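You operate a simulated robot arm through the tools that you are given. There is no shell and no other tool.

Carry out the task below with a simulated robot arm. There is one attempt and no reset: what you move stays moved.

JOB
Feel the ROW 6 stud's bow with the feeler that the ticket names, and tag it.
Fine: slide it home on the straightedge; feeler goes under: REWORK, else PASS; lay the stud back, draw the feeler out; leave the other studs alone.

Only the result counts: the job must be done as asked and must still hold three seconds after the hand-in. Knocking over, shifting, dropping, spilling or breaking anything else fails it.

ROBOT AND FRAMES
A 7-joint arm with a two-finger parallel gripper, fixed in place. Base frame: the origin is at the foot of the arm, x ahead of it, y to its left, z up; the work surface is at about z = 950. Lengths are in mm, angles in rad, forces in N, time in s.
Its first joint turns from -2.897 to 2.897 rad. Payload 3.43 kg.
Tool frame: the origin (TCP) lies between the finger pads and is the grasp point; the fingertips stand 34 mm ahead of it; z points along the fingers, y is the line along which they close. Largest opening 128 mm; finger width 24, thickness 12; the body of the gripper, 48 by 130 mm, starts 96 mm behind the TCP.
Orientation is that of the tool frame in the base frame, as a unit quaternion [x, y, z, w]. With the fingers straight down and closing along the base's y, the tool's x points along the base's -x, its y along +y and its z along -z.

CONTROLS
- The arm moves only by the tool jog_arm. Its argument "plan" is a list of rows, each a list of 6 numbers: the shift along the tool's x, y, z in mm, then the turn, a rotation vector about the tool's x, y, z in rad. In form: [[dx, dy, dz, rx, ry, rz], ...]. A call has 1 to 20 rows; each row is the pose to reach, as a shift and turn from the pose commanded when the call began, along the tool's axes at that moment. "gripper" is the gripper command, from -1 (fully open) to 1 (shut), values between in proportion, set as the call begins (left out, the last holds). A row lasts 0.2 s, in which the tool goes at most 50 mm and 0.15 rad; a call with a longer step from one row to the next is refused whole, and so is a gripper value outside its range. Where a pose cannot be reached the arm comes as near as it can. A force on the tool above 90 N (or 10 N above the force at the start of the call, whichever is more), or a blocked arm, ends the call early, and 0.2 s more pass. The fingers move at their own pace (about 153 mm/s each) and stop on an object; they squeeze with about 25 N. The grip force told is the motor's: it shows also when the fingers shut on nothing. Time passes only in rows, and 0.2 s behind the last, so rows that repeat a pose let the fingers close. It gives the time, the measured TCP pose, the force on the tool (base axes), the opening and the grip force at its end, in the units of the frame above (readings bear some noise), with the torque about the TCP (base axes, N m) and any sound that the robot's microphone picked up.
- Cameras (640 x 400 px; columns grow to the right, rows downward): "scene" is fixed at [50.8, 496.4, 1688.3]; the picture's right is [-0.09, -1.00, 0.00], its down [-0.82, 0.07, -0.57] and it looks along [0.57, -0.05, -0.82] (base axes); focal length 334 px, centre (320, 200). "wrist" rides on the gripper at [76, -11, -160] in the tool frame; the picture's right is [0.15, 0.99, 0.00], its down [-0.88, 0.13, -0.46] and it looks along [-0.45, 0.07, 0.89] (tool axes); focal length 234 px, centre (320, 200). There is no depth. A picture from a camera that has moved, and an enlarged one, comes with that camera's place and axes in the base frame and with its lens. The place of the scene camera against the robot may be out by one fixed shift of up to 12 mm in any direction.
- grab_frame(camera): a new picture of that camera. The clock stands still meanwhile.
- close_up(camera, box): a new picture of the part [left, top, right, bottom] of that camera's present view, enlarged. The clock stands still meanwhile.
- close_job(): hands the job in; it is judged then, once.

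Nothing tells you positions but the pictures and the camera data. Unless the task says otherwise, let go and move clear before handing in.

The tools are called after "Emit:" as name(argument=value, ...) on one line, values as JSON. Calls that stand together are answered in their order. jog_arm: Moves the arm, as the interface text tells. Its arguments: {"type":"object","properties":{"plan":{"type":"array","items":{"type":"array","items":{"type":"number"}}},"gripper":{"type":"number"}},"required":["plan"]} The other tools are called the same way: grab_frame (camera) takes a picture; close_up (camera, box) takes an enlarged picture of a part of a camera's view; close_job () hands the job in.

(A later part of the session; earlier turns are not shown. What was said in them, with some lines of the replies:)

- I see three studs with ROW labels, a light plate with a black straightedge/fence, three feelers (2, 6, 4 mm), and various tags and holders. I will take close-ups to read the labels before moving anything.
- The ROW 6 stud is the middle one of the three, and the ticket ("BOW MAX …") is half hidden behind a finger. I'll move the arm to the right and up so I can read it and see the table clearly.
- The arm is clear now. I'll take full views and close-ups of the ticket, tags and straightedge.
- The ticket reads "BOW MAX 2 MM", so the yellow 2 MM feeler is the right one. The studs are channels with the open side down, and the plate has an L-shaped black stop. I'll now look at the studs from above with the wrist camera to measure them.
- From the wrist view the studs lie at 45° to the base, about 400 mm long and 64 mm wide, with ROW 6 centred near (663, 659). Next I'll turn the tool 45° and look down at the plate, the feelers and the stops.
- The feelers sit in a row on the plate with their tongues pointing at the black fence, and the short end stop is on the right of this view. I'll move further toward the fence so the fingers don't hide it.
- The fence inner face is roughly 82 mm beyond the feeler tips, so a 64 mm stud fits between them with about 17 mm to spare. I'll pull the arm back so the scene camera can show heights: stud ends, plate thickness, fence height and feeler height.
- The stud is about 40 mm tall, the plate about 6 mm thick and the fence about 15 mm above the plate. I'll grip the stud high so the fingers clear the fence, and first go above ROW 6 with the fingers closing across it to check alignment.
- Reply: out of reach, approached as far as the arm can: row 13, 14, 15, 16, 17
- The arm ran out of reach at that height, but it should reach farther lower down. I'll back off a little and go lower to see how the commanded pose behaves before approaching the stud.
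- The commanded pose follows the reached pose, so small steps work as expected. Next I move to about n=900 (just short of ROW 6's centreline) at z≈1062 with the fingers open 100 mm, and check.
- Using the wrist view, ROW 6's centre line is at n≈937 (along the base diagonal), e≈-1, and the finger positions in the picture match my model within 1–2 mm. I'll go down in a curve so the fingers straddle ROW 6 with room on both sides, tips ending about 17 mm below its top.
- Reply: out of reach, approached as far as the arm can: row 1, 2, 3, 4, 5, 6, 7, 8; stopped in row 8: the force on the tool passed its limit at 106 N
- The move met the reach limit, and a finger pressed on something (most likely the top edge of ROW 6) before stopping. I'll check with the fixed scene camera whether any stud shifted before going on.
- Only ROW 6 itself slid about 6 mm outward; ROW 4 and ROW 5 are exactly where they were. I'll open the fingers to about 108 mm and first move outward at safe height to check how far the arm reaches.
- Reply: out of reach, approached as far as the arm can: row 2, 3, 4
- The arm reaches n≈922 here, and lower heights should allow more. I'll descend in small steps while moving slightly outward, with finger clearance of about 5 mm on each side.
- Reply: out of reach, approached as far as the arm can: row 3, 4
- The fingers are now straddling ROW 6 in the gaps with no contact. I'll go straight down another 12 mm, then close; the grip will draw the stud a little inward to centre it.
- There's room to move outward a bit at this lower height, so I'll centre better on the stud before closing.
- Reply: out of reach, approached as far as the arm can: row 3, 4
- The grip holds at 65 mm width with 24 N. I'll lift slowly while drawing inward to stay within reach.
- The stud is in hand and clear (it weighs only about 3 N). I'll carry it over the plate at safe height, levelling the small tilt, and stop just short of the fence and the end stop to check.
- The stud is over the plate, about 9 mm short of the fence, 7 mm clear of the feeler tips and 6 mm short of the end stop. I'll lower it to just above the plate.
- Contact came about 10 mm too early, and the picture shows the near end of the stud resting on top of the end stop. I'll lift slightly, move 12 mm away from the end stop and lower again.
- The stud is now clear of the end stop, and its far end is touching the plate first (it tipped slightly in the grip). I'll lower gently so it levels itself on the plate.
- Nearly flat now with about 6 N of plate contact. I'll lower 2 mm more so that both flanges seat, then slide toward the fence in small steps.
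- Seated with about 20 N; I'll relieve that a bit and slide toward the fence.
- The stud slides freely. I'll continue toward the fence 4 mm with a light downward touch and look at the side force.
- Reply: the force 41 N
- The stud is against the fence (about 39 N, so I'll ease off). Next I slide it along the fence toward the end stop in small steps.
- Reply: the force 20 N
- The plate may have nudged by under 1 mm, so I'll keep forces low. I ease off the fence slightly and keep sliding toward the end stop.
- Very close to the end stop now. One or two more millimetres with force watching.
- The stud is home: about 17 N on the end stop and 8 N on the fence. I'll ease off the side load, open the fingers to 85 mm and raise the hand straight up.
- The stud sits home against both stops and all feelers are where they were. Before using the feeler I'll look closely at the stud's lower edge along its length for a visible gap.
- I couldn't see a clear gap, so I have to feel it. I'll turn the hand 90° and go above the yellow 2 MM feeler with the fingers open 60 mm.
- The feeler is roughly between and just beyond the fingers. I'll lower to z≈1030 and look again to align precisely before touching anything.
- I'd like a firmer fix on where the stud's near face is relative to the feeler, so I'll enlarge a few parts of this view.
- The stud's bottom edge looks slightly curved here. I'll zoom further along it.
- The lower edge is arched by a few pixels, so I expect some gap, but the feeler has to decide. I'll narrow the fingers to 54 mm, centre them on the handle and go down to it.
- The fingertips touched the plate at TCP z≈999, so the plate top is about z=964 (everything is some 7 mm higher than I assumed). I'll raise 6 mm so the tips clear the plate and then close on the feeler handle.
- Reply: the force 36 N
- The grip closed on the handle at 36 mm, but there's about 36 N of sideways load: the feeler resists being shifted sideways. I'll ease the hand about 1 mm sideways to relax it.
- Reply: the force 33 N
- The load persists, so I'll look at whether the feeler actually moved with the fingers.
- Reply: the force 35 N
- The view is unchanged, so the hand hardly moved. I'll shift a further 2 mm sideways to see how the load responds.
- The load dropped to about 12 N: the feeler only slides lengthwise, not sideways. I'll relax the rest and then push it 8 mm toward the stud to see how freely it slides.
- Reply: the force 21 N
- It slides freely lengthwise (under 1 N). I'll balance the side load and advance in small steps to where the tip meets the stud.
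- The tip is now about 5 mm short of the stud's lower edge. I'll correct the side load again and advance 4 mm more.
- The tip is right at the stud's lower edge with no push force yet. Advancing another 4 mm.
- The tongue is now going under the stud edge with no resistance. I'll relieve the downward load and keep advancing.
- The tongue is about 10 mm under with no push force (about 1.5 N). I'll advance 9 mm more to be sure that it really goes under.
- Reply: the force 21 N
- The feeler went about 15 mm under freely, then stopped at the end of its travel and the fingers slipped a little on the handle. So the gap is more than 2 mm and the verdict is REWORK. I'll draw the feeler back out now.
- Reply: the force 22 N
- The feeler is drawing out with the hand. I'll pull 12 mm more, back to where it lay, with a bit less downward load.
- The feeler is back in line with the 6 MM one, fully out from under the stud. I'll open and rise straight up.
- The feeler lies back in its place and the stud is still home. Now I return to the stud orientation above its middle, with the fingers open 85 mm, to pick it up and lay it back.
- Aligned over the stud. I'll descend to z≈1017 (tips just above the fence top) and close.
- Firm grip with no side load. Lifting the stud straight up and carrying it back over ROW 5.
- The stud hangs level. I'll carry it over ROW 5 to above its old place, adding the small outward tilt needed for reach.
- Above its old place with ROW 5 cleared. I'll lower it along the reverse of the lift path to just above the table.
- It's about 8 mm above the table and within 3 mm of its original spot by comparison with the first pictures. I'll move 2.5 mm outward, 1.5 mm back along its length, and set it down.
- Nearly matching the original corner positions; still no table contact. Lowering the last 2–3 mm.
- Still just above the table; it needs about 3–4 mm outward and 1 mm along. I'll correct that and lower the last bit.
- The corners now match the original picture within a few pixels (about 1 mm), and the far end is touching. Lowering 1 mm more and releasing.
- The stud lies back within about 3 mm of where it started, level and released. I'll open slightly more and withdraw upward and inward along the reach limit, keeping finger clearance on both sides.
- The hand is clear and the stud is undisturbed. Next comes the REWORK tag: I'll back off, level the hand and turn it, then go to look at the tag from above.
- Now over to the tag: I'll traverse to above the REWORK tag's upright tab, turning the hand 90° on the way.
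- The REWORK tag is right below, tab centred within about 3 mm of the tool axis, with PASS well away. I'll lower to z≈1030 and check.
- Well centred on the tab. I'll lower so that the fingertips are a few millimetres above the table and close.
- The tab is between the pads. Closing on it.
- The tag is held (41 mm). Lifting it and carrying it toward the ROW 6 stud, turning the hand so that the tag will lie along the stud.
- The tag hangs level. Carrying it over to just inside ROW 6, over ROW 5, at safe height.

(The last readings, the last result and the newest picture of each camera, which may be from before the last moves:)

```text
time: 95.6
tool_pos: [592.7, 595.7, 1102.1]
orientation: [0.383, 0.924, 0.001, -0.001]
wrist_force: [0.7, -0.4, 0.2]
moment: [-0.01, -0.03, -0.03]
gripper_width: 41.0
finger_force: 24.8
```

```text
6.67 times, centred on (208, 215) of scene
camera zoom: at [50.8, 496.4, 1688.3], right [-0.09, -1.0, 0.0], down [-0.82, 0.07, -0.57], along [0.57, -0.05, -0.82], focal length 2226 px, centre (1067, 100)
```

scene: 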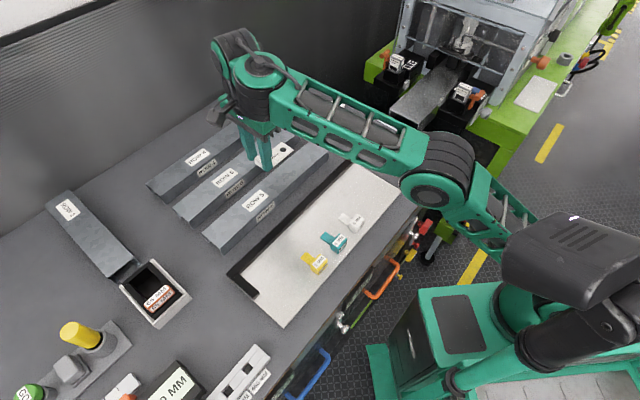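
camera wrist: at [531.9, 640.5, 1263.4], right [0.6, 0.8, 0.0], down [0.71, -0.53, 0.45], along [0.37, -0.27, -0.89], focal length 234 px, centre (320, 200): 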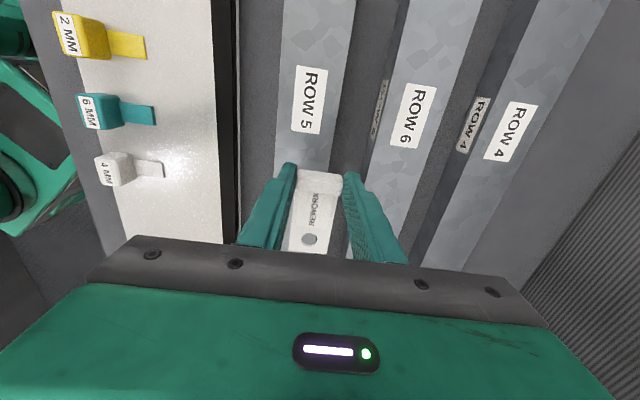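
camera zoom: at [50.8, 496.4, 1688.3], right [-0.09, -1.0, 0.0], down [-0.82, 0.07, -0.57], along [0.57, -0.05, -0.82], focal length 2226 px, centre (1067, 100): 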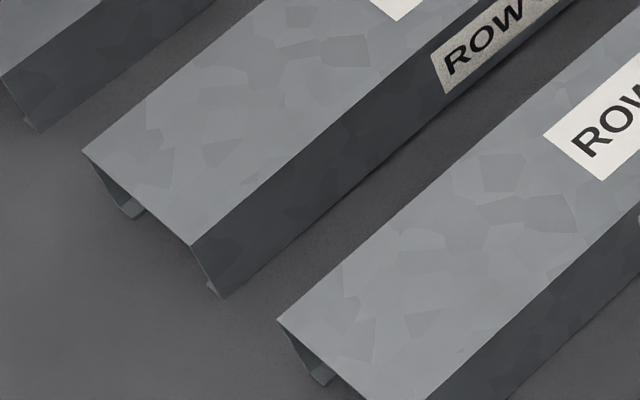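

The tag is lined up along the stud. I'll move outward and down in a curve with the outward tilt that gave enough reach before, stopping about 8 mm above the stud's top.

Emit:
jog_arm(plan=[[0, 15, 5, -0.015, 0, 0], [0, 30, 11, -0.03, 0, 0], [0, 45, 18, -0.045, 0, 0], [0, 58, 26, -0.06, 0, 0], [0, 68, 34, -0.075, 0, 0], [0, 76, 42, -0.09, 0, 0], [0, 82, 49, -0.1, 0, 0], [0, 82, 49, -0.1, 0, 0]])

Emit:
grab_frame(camera="wrist")

Emit:
close_up(camera="wrist", box=[200, 100, 440, 250])

Emit:
close_up(camera="scene", box=[220, 110, 316, 170])

```text
time: 97.4
tool_pos: [653.4, 653.5, 1055.1]
orientation: [0.382, 0.923, 0.045, 0.018]
wrist_force: [-0.3, -1.1, -0.9]
moment: [0.05, 0.02, -0.02]
gripper_width: 40.8
finger_force: 25.5
```

```text
taken
camera wrist: at [580.2, 689.4, 1213.6], right [0.59, 0.8, 0.1], down [0.68, -0.56, 0.47], along [0.43, -0.21, -0.88], focal length 234 px, centre (320, 200)
```

wrist: 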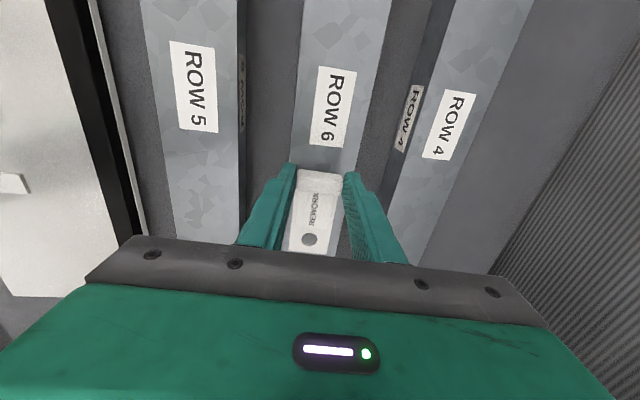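

```text
2.67 times, centred on (320, 175) of wrist
camera zoom: at [580.2, 689.4, 1213.6], right [0.59, 0.8, 0.1], down [0.68, -0.56, 0.47], along [0.43, -0.21, -0.88], focal length 624 px, centre (320, 267)
```

zoom: 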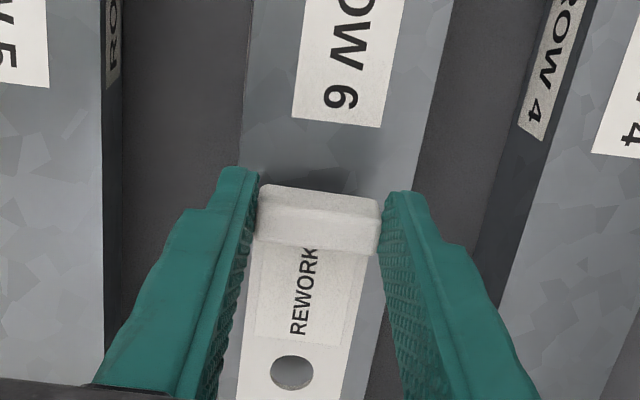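

```text
6.67 times, centred on (268, 140) of scene
camera zoom: at [50.8, 496.4, 1688.3], right [-0.09, -1.0, 0.0], down [-0.82, 0.07, -0.57], along [0.57, -0.05, -0.82], focal length 2226 px, centre (667, 600)
```

zoom: 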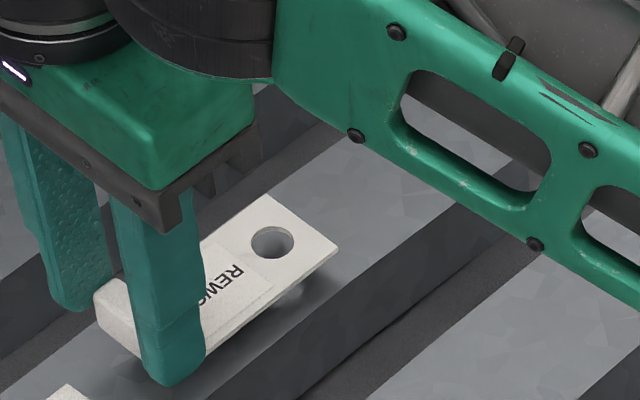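

The tag hovers about 10–14 mm over ROW 6's top, well within its width. Lowering gently until it touches.

Emit:
jog_arm(plan=[[0, 0, 3, 0, 0, 0], [0, 0.5, 6, 0, 0, 0], [0, 1, 8, 0, 0, 0], [0, 1, 10, 0, 0, 0], [0, 1, 10, 0, 0, 0]])

Emit:
close_up(camera="scene", box=[220, 110, 316, 170])

```text
time: 98.6
tool_pos: [653.5, 654.9, 1046.9]
orientation: [0.382, 0.923, 0.047, 0.018]
wrist_force: [0.6, -0.7, 0.2]
moment: [-0.01, 0.01, -0.01]
gripper_width: 40.7
finger_force: 25.3
```

```text
6.67 times, centred on (268, 140) of scene
camera zoom: at [50.8, 496.4, 1688.3], right [-0.09, -1.0, 0.0], down [-0.82, 0.07, -0.57], along [0.57, -0.05, -0.82], focal length 2226 px, centre (667, 600)
```

zoom: 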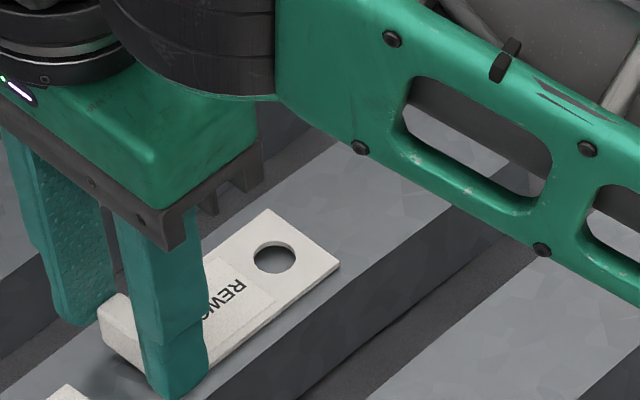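

Emit:
jog_arm(plan=[[0, -0.1, 1, 0, 0, 0], [0, -0.2, 2, 0, 0, 0], [0, -0.3, 3, 0, 0, 0], [0, -0.3, 3, 0, 0, 0]])

Emit:
close_up(camera="scene", box=[220, 110, 316, 170])

```text
time: 99.6
tool_pos: [653.8, 656.2, 1044.5]
orientation: [0.382, 0.923, 0.048, 0.019]
wrist_force: [-1.0, 4.9, 12.4]
moment: [-0.27, -0.23, 0.07]
gripper_width: 40.8
finger_force: 25.7
```

```text
6.67 times, centred on (268, 140) of scene
camera zoom: at [50.8, 496.4, 1688.3], right [-0.09, -1.0, 0.0], down [-0.82, 0.07, -0.57], along [0.57, -0.05, -0.82], focal length 2226 px, centre (667, 600)
```

zoom: 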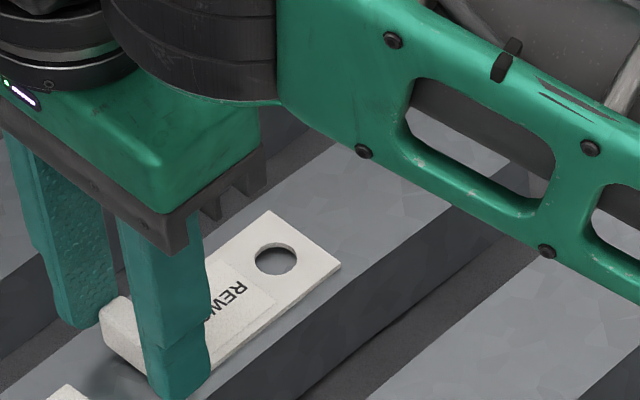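

The tag touches the stud top (about 12 N). Easing half a millimetre and opening the fingers.

Emit:
jog_arm(plan=[[0, 0, -0.6, 0, 0, 0], [0, 0, -0.8, 0, 0, 0]])

Emit:
jog_arm(plan=[[0, 0, 0, 0, 0, 0], [0, 0, 0, 0, 0, 0], [0, 0, 0, 0, 0, 0]], gripper=0.1)

Emit:
close_up(camera="wrist", box=[200, 100, 440, 250])

Emit:
close_up(camera="scene", box=[220, 110, 316, 170])

```text
time: 100.2
tool_pos: [653.6, 654.8, 1044.2]
orientation: [0.382, 0.923, 0.047, 0.019]
wrist_force: [2.9, 3.3, 11.5]
moment: [-0.12, -0.09, 0.02]
gripper_width: 40.8
finger_force: 25.3
```

```text
time: 101.0
tool_pos: [654.0, 655.0, 1042.6]
orientation: [0.383, 0.922, 0.046, 0.018]
wrist_force: [0.3, 0.1, -0.4]
moment: [0.01, 0.02, -0.01]
gripper_width: 57.6
finger_force: 0.2
```

```text
2.67 times, centred on (320, 175) of wrist
camera zoom: at [581.3, 689.2, 1201.2], right [0.59, 0.8, 0.1], down [0.68, -0.56, 0.47], along [0.43, -0.21, -0.88], focal length 624 px, centre (320, 267)
```

zoom: 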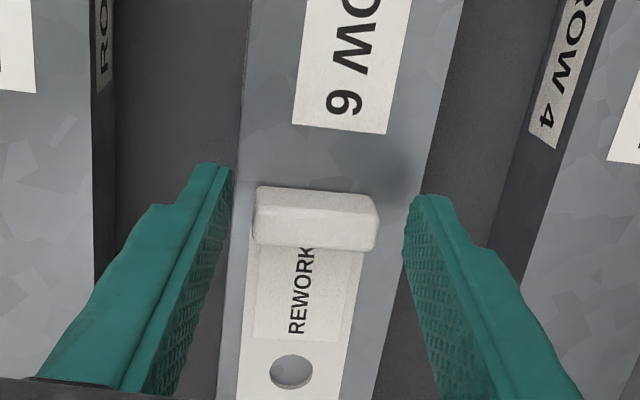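

```text
6.67 times, centred on (268, 140) of scene
camera zoom: at [50.8, 496.4, 1688.3], right [-0.09, -1.0, 0.0], down [-0.82, 0.07, -0.57], along [0.57, -0.05, -0.82], focal length 2226 px, centre (667, 600)
```

zoom: 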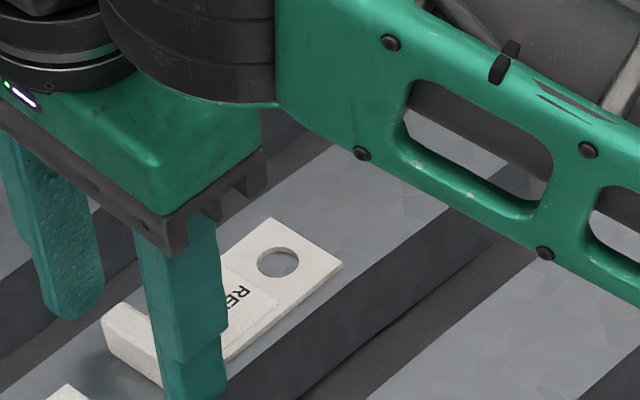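

The tag rests flat on ROW 6's top, fully within its width. I'll open wider for clearance and withdraw upward and inward.

Emit:
jog_arm(plan=[[0, 0, 0, 0, 0, 0], [0, 0, 0, 0, 0, 0], [0, 0, -5, 0, 0, 0], [0, -1, -12, 0, 0, 0], [0, -2, -20, 0, 0, 0], [0, -5, -30, 0, 0, 0], [0, -12, -42, 0, 0, 0], [0, -22, -54, 0.01, 0, 0], [0, -36, -66, 0.03, 0, 0], [0, -52, -76, 0.05, 0, 0], [0, -70, -84, 0.07, 0, 0], [0, -90, -90, 0.09, 0, 0], [0, -110, -95, 0.1, 0, 0]], gripper=-0.45)

Emit:
grab_frame(camera="wrist")

Emit:
grab_frame(camera="scene")

```text
time: 103.8
tool_pos: [568.9, 570.0, 1125.8]
orientation: [0.383, 0.924, 0.0, -0.001]
wrist_force: [-0.3, 0.2, -0.8]
moment: [-0.04, 0.02, 0.0]
gripper_width: 92.8
finger_force: 0.0
```

```text
taken
camera wrist: at [507.9, 614.4, 1285.3], right [0.6, 0.8, 0.0], down [0.72, -0.53, 0.45], along [0.36, -0.27, -0.89], focal length 234 px, centre (320, 200)
```

wrist: 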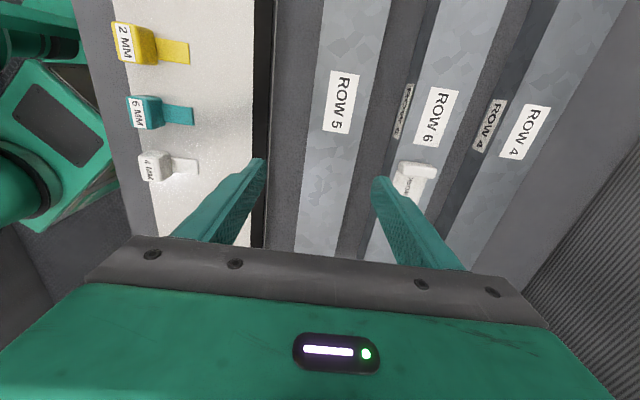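

```text
taken
```

scene: 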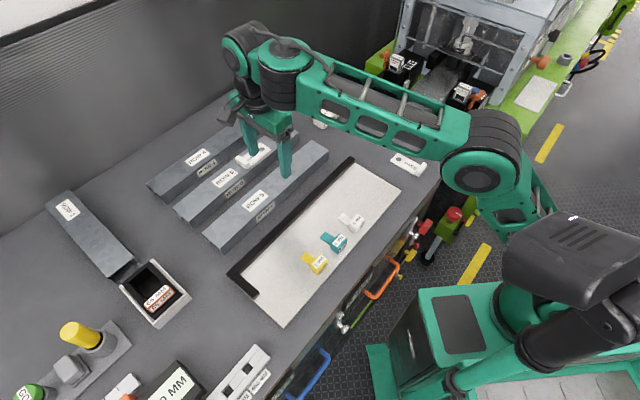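

The tag is on the stud and everything looks in place. I'll move the arm well clear and do a final check of all items.

Emit:
jog_arm(plan=[[-10, -32, -20, 0, 0, 0], [-26, -64, -40, 0, 0, 0], [-43, -96, -60, 0, 0, 0], [-60, -128, -75, 0, 0, 0], [-77, -160, -85, 0, 0, 0], [-94, -192, -95, 0, 0, 0], [-111, -224, -105, 0, 0, 0], [-128, -256, -105, 0, 0, 0], [-145, -288, -105, 0, 0, 0], [-162, -320, -105, 0, 0, 0], [-180, -352, -105, 0, 0, 0], [-200, -385, -105, 0, 0, 0], [-200, -385, -105, 0, 0, 0]])

Emit:
grab_frame(camera="scene")

Emit:
close_up(camera="scene", box=[160, 185, 256, 245])

Emit:
close_up(camera="scene", box=[260, 110, 356, 170])

Emit:
close_up(camera="scene", box=[290, 205, 386, 265])

Emit:
close_up(camera="scene", box=[200, 120, 320, 195])

Emit:
close_up(camera="scene", box=[220, 260, 316, 320])

```text
time: 106.3
tool_pos: [497.5, 129.1, 1227.5]
orientation: [0.513, 0.858, -0.017, 0.025]
wrist_force: [177.4, -39.9, -357.6]
moment: [-15.78, 11.49, -9.06]
gripper_width: 93.1
finger_force: 0.0
stopped in row 12: the force on the tool passed its limit at 387 N (the readings are from after the stop); the commanded pose is now the measured one
```

```text
taken
```

scene: 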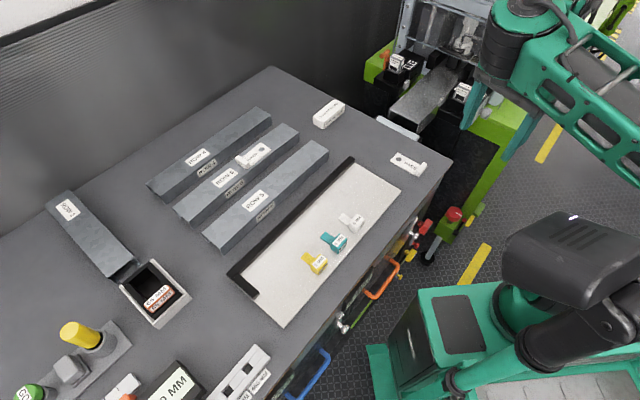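

```text
6.67 times, centred on (208, 215) of scene
camera zoom: at [50.8, 496.4, 1688.3], right [-0.09, -1.0, 0.0], down [-0.82, 0.07, -0.57], along [0.57, -0.05, -0.82], focal length 2226 px, centre (1067, 100)
```

zoom: 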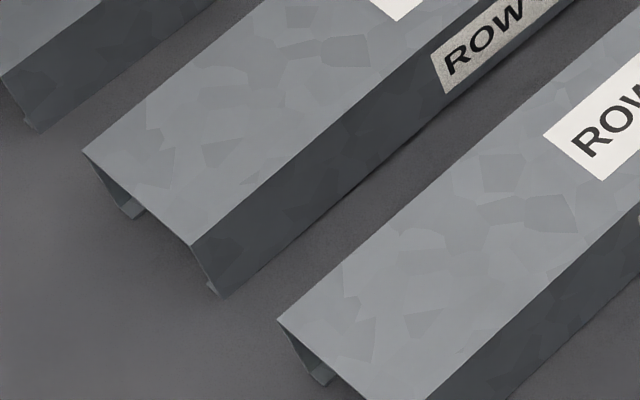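

```text
6.67 times, centred on (308, 140) of scene
camera zoom: at [50.8, 496.4, 1688.3], right [-0.09, -1.0, 0.0], down [-0.82, 0.07, -0.57], along [0.57, -0.05, -0.82], focal length 2226 px, centre (400, 600)
```

zoom: 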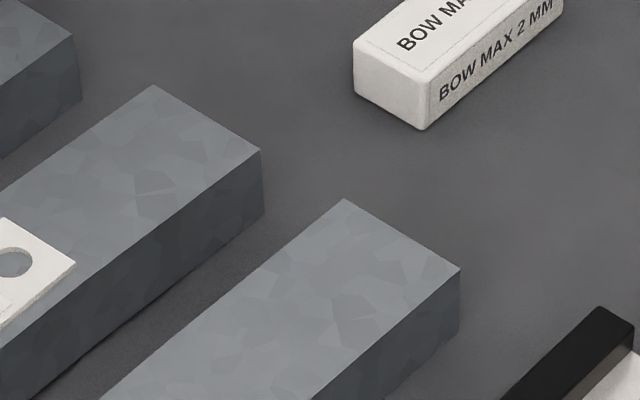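

```text
6.67 times, centred on (338, 235) of scene
camera zoom: at [50.8, 496.4, 1688.3], right [-0.09, -1.0, 0.0], down [-0.82, 0.07, -0.57], along [0.57, -0.05, -0.82], focal length 2226 px, centre (200, -33)
```

zoom: 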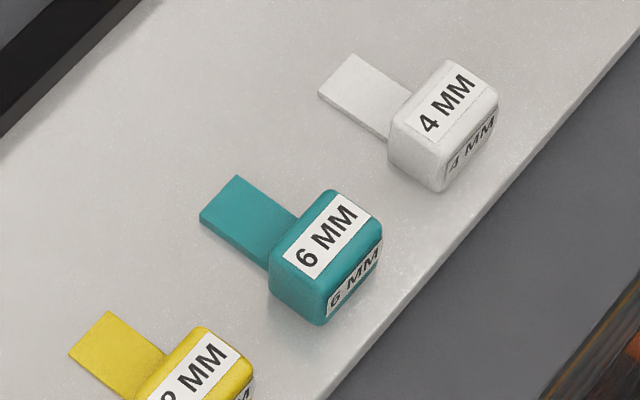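

```text
5.33 times, centred on (260, 158) of scene
camera zoom: at [50.8, 496.4, 1688.3], right [-0.09, -1.0, 0.0], down [-0.82, 0.07, -0.57], along [0.57, -0.05, -0.82], focal length 1781 px, centre (640, 427)
```

zoom: 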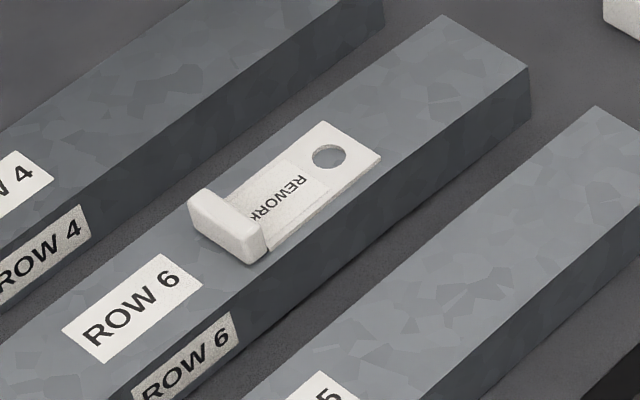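

```text
6.67 times, centred on (268, 290) of scene
camera zoom: at [50.8, 496.4, 1688.3], right [-0.09, -1.0, 0.0], down [-0.82, 0.07, -0.57], along [0.57, -0.05, -0.82], focal length 2226 px, centre (667, -400)
```

zoom: 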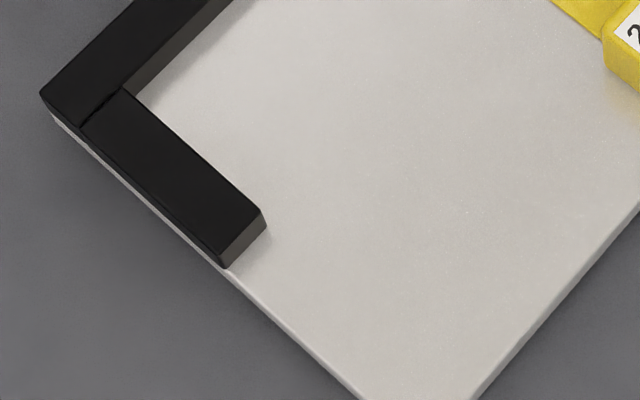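

The table looks right (stud back, tag on it, feelers in place), but the arm's last move ended against something with a high force. I'll look at the hand before moving it free.

Emit:
close_up(camera="scene", box=[420, 0, 640, 200])

Emit:
grab_frame(camera="wrist")

```text
2.00 times, centred on (530, 100) of scene
camera zoom: at [50.8, 496.4, 1688.3], right [-0.09, -1.0, 0.0], down [-0.82, 0.07, -0.57], along [0.57, -0.05, -0.82], focal length 668 px, centre (-100, 400)
```

zoom: 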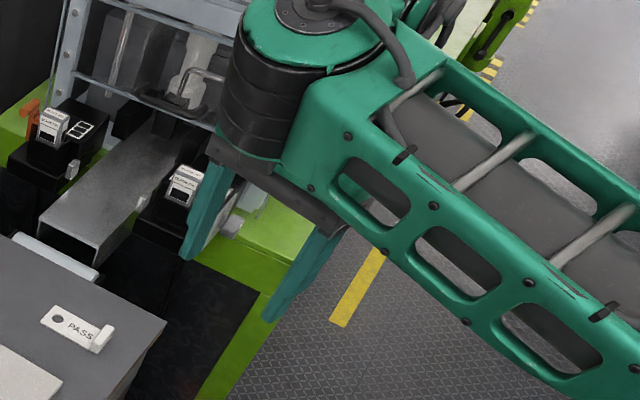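

```text
taken
camera wrist: at [448.5, 198.4, 1382.7], right [0.8, 0.6, -0.01], down [0.52, -0.69, 0.51], along [0.3, -0.41, -0.86], focal length 234 px, centre (320, 200)
```

wrist: 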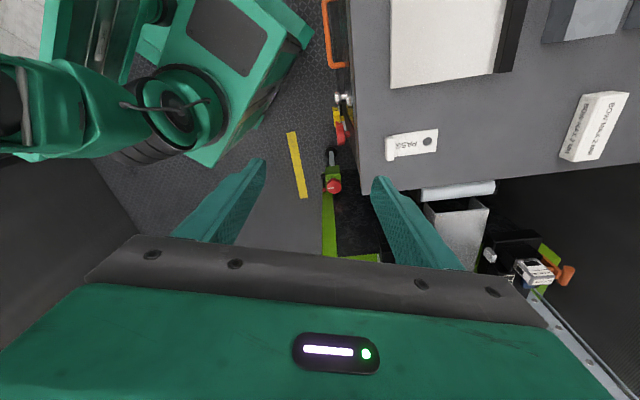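

The hand is tucked against its own forearm (a self-contact, nothing on the table touched). I'll back out along the way it came.

Emit:
jog_arm(plan=[[10, 9, 0, 0, 0, 0], [20, 18, 0, 0, 0, 0], [30, 27, 0, 0, 0, 0], [40, 36, 0, 0, 0, 0], [40, 36, 0, 0, 0, 0]])

Emit:
grab_frame(camera="scene")

```text
time: 106.5
tool_pos: [486.3, 122.3, 1234.8]
orientation: [0.517, 0.855, -0.018, 0.048]
wrist_force: [180.3, -74.3, -379.0]
moment: [-13.37, 8.19, -8.0]
gripper_width: 92.8
finger_force: 0.0
stopped in row 1: the force on the tool passed its limit at 448 N (the readings are from after the stop); the commanded pose is now the measured one
```

```text
taken
```

scene: 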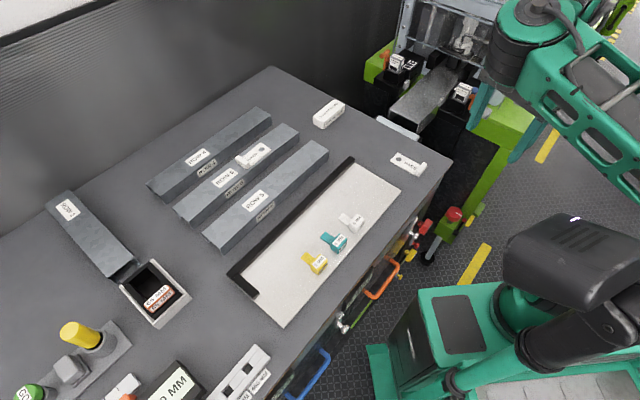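

That direction pressed harder. The contact pushes the hand down and forward, so I'll go that way: down and slightly ahead.

Emit:
jog_arm(plan=[[-2, 4, 10, 0, 0, 0], [-4, 8, 20, 0, 0, 0], [-6, 13, 30, 0, 0, 0], [-6, 13, 30, 0, 0, 0]])

```text
time: 106.8
tool_pos: [474.4, 114.4, 1240.5]
orientation: [0.524, 0.848, -0.021, 0.069]
wrist_force: [162.8, -121.3, -339.8]
moment: [-4.94, 5.17, -4.27]
gripper_width: 93.0
finger_force: 0.0
stopped in row 1: the force on the tool passed its limit at 569 N (the readings are from after the stop); the commanded pose is now the measured one
```

Emit:
close_up(camera="scene", box=[420, 0, 640, 200])

Emit:
grab_frame(camera="wrist")

```text
2.00 times, centred on (530, 100) of scene
camera zoom: at [50.8, 496.4, 1688.3], right [-0.09, -1.0, 0.0], down [-0.82, 0.07, -0.57], along [0.57, -0.05, -0.82], focal length 668 px, centre (-100, 400)
```

zoom: 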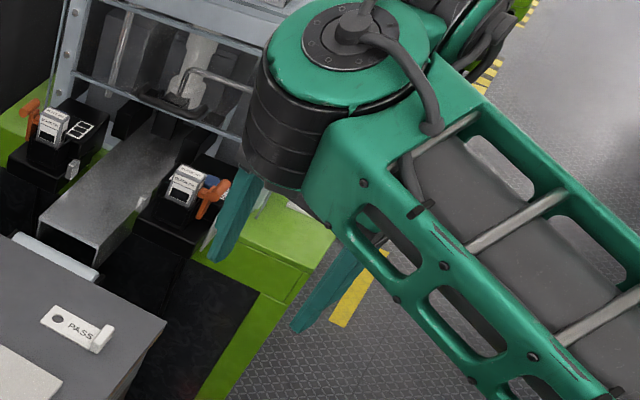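

```text
taken
camera wrist: at [416.6, 194.0, 1387.1], right [0.82, 0.57, 0.01], down [0.46, -0.67, 0.58], along [0.34, -0.47, -0.81], focal length 234 px, centre (320, 200)
```

wrist: 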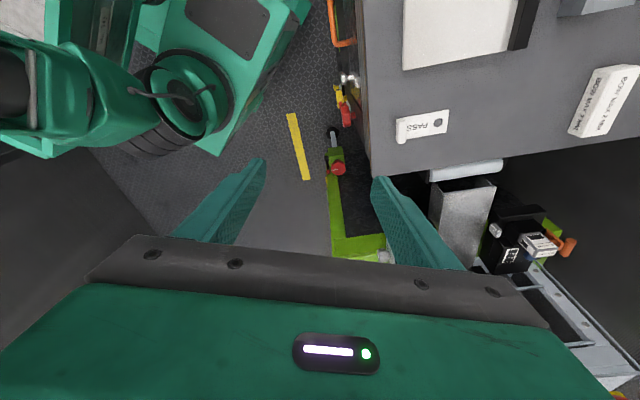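

The contact is between the wrist camera and the forearm of the arm itself. Turning the hand clockwise should swing the camera away from the forearm, so I'll do that in place.

Emit:
jog_arm(plan=[[0, 0, 0, 0, 0, 0.14], [0, 0, 0, 0, 0, 0.28], [0, 0, 0, 0, 0, 0.42], [0, 0, 0, 0, 0, 0.42]])

Emit:
close_up(camera="scene", box=[420, 0, 640, 200])

```text
time: 107.1
tool_pos: [463.1, 107.5, 1244.6]
orientation: [0.53, 0.843, -0.025, 0.089]
wrist_force: [153.9, -141.9, -301.8]
moment: [-0.61, 3.96, -2.21]
gripper_width: 92.8
finger_force: 0.1
stopped in row 1: the force on the tool passed its limit at 459 N (the readings are from after the stop); the commanded pose is now the measured one
```

```text
2.00 times, centred on (530, 100) of scene
camera zoom: at [50.8, 496.4, 1688.3], right [-0.09, -1.0, 0.0], down [-0.82, 0.07, -0.57], along [0.57, -0.05, -0.82], focal length 668 px, centre (-100, 400)
```

zoom: 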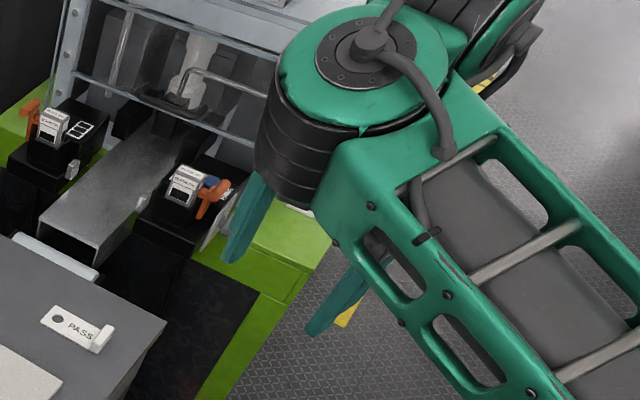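

The camera sits under the wrist drum and is being pushed. I'll hold still for one short step to see whether the arm settles by itself.

Emit:
jog_arm(plan=[[0, 0, 0, 0, 0, 0]])

```text
time: 107.4
tool_pos: [457.7, 101.0, 1249.7]
orientation: [0.531, 0.841, -0.027, 0.104]
wrist_force: [145.3, -150.5, -296.1]
moment: [-0.17, 1.52, -0.84]
gripper_width: 92.8
finger_force: 0.1
stopped in row 1: the force on the tool passed its limit at 380 N (the readings are from after the stop); the commanded pose is now the measured one
```

Emit:
jog_arm(plan=[[0, 0, 3, 0, 0, 0.04], [0, 0, 6, 0, 0, 0.08], [0, 0, 9, 0, 0, 0.12]])

Emit:
jog_arm(plan=[[0, 0, 0, 0, 0, 0]])

Emit:
grab_frame(camera="scene")

```text
time: 107.7
tool_pos: [446.4, 94.6, 1254.1]
orientation: [0.536, 0.835, -0.029, 0.123]
wrist_force: [151.0, -165.0, -271.2]
moment: [2.24, 2.49, -0.27]
gripper_width: 92.8
finger_force: 0.0
stopped in row 1: the force on the tool passed its limit at 398 N (the readings are from after the stop); the commanded pose is now the measured one
```

```text
time: 108.3
tool_pos: [433.2, 88.6, 1259.1]
orientation: [0.536, 0.832, -0.03, 0.14]
wrist_force: [160.6, -172.5, -263.4]
moment: [2.53, 2.98, -0.39]
gripper_width: 92.6
finger_force: 0.0
stopped in row 1: the force on the tool passed its limit at 362 N (the readings are from after the stop); the commanded pose is now the measured one
```

```text
taken
```

scene: 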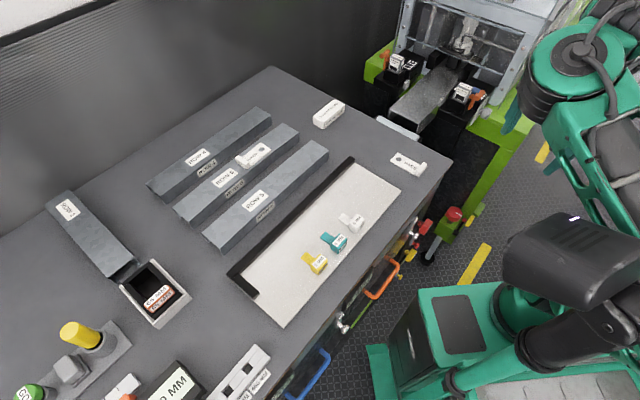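

The table is still untouched. The contact is pushing the hand to tilt away from the drum, so I'll actively tilt it in that same direction to open the gap.

Emit:
jog_arm(plan=[[0, 0, 0, 0, -0.12, 0], [0, 0, 0, 0, -0.24, 0], [0, 0, 0, 0, -0.36, 0], [0, 0, 0, 0, -0.36, 0]])

```text
time: 109.5
tool_pos: [450.6, 54.5, 1253.0]
orientation: [0.54, 0.813, -0.099, 0.195]
wrist_force: [0.4, 1.2, -1.3]
moment: [-0.22, 0.08, -0.1]
gripper_width: 92.8
finger_force: 0.2
stopped in row 4: the arm was blocked; the commanded pose is now the measured one
```

The contact is gone: the tool force is back to zero. I'll hold still a few steps to confirm the arm is stable, and recheck the table.

Emit:
jog_arm(plan=[[0, 0, 0, 0, 0, 0], [0, 0, 0, 0, 0, 0], [0, 0, 0, 0, 0, 0], [0, 0, 0, 0, 0, 0]])

Emit:
grab_frame(camera="scene")

Emit:
close_up(camera="scene", box=[430, 0, 640, 131])

Emit:
close_up(camera="scene", box=[140, 90, 340, 215])

Emit:
close_up(camera="scene", box=[220, 150, 420, 275])

```text
time: 110.5
tool_pos: [449.4, 52.1, 1254.7]
orientation: [0.539, 0.813, -0.1, 0.196]
wrist_force: [0.4, 0.2, -0.1]
moment: [0.0, 0.0, 0.01]
gripper_width: 92.9
finger_force: 0.1
```

```text
taken
```

scene: 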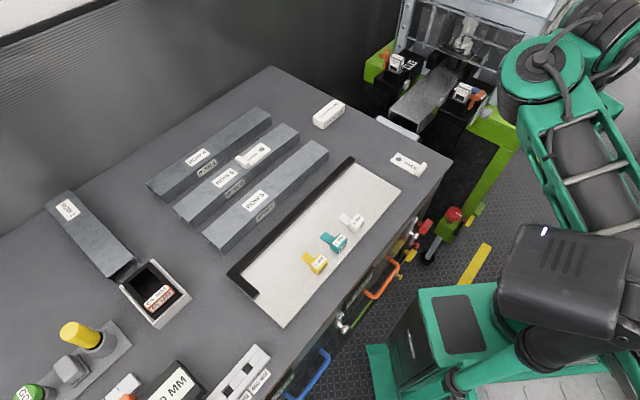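

```text
3.05 times, centred on (535, 66) of scene
camera zoom: at [50.8, 496.4, 1688.3], right [-0.09, -1.0, 0.0], down [-0.82, 0.07, -0.57], along [0.57, -0.05, -0.82], focal length 1018 px, centre (-335, 610)
```

zoom: 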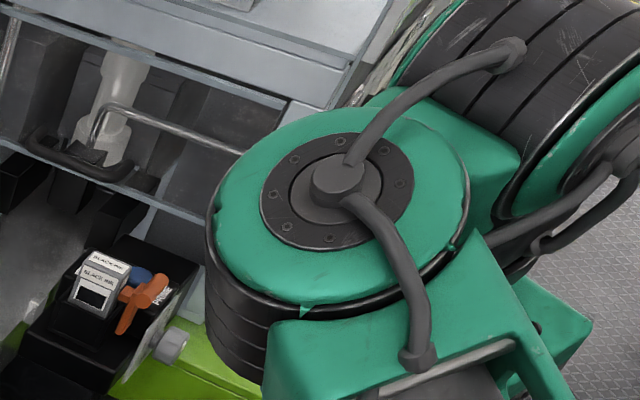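

```text
3.20 times, centred on (240, 152) of scene
camera zoom: at [50.8, 496.4, 1688.3], right [-0.09, -1.0, 0.0], down [-0.82, 0.07, -0.57], along [0.57, -0.05, -0.82], focal length 1068 px, centre (576, 352)
```

zoom: 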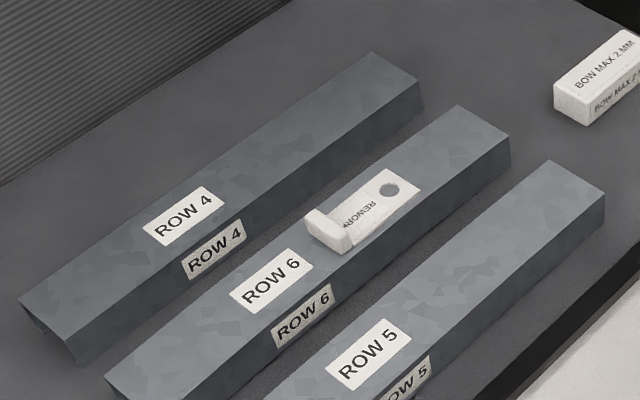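

```text
3.20 times, centred on (320, 212) of scene
camera zoom: at [50.8, 496.4, 1688.3], right [-0.09, -1.0, 0.0], down [-0.82, 0.07, -0.57], along [0.57, -0.05, -0.82], focal length 1068 px, centre (320, 160)
```

zoom: 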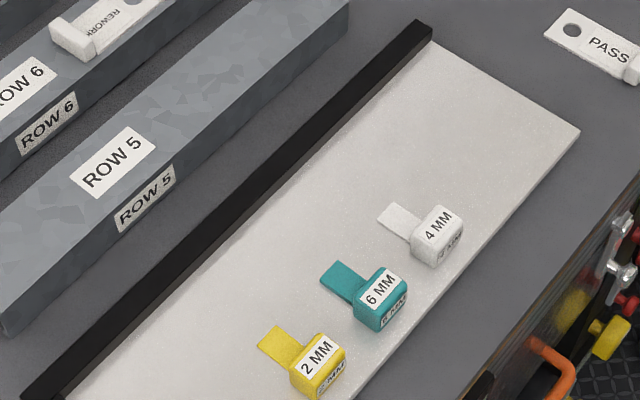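

The arm is stable with no force on it, open and clear of everything. The ROW 6 stud lies back in its place with the REWORK tag on top. The 2 MM feeler is out, and the other studs, feelers, PASS tag and ticket look unmoved. I'm handing the job in.

Emit:
close_job()

```text
The job is handed in.
```

I felt the ROW 6 stud with the 2 MM feeler the ticket names. It went under, so I tagged the stud REWORK and handed the job in. The result of the judging isn't known to me.

- **Bow check:** With the stud home against the fence and the end stop, the feeler slid about 15 mm under it with almost no push. It then reached a hard stop. It can only slide lengthwise, so I felt the stud about 70 mm off its middle.
- **Tag:** The REWORK tag lies flat on top of the stud.
- **Stud and feeler:** The feeler is out and back in line with the others. The stud is back within about 3 mm of where it started.

Three things went less cleanly than they should have:

- **Stud pressed:** On my first approach a finger pressed on the ROW 6 stud (106 N) and slid it about 6 mm outward before I gripped it. ROW 4 and ROW 5 did not move.
- **Straightedge moved slightly:** Sliding the stud home may have moved the straightedge plate by about 1 mm.
- **Arm struck itself:** As I moved the arm clear at the end, the wrist camera hit the arm's own wrist, with forces up to about 570 N. I freed it, and nothing on the table was touched. The arm is stable and clear but parked with the hand tilted.
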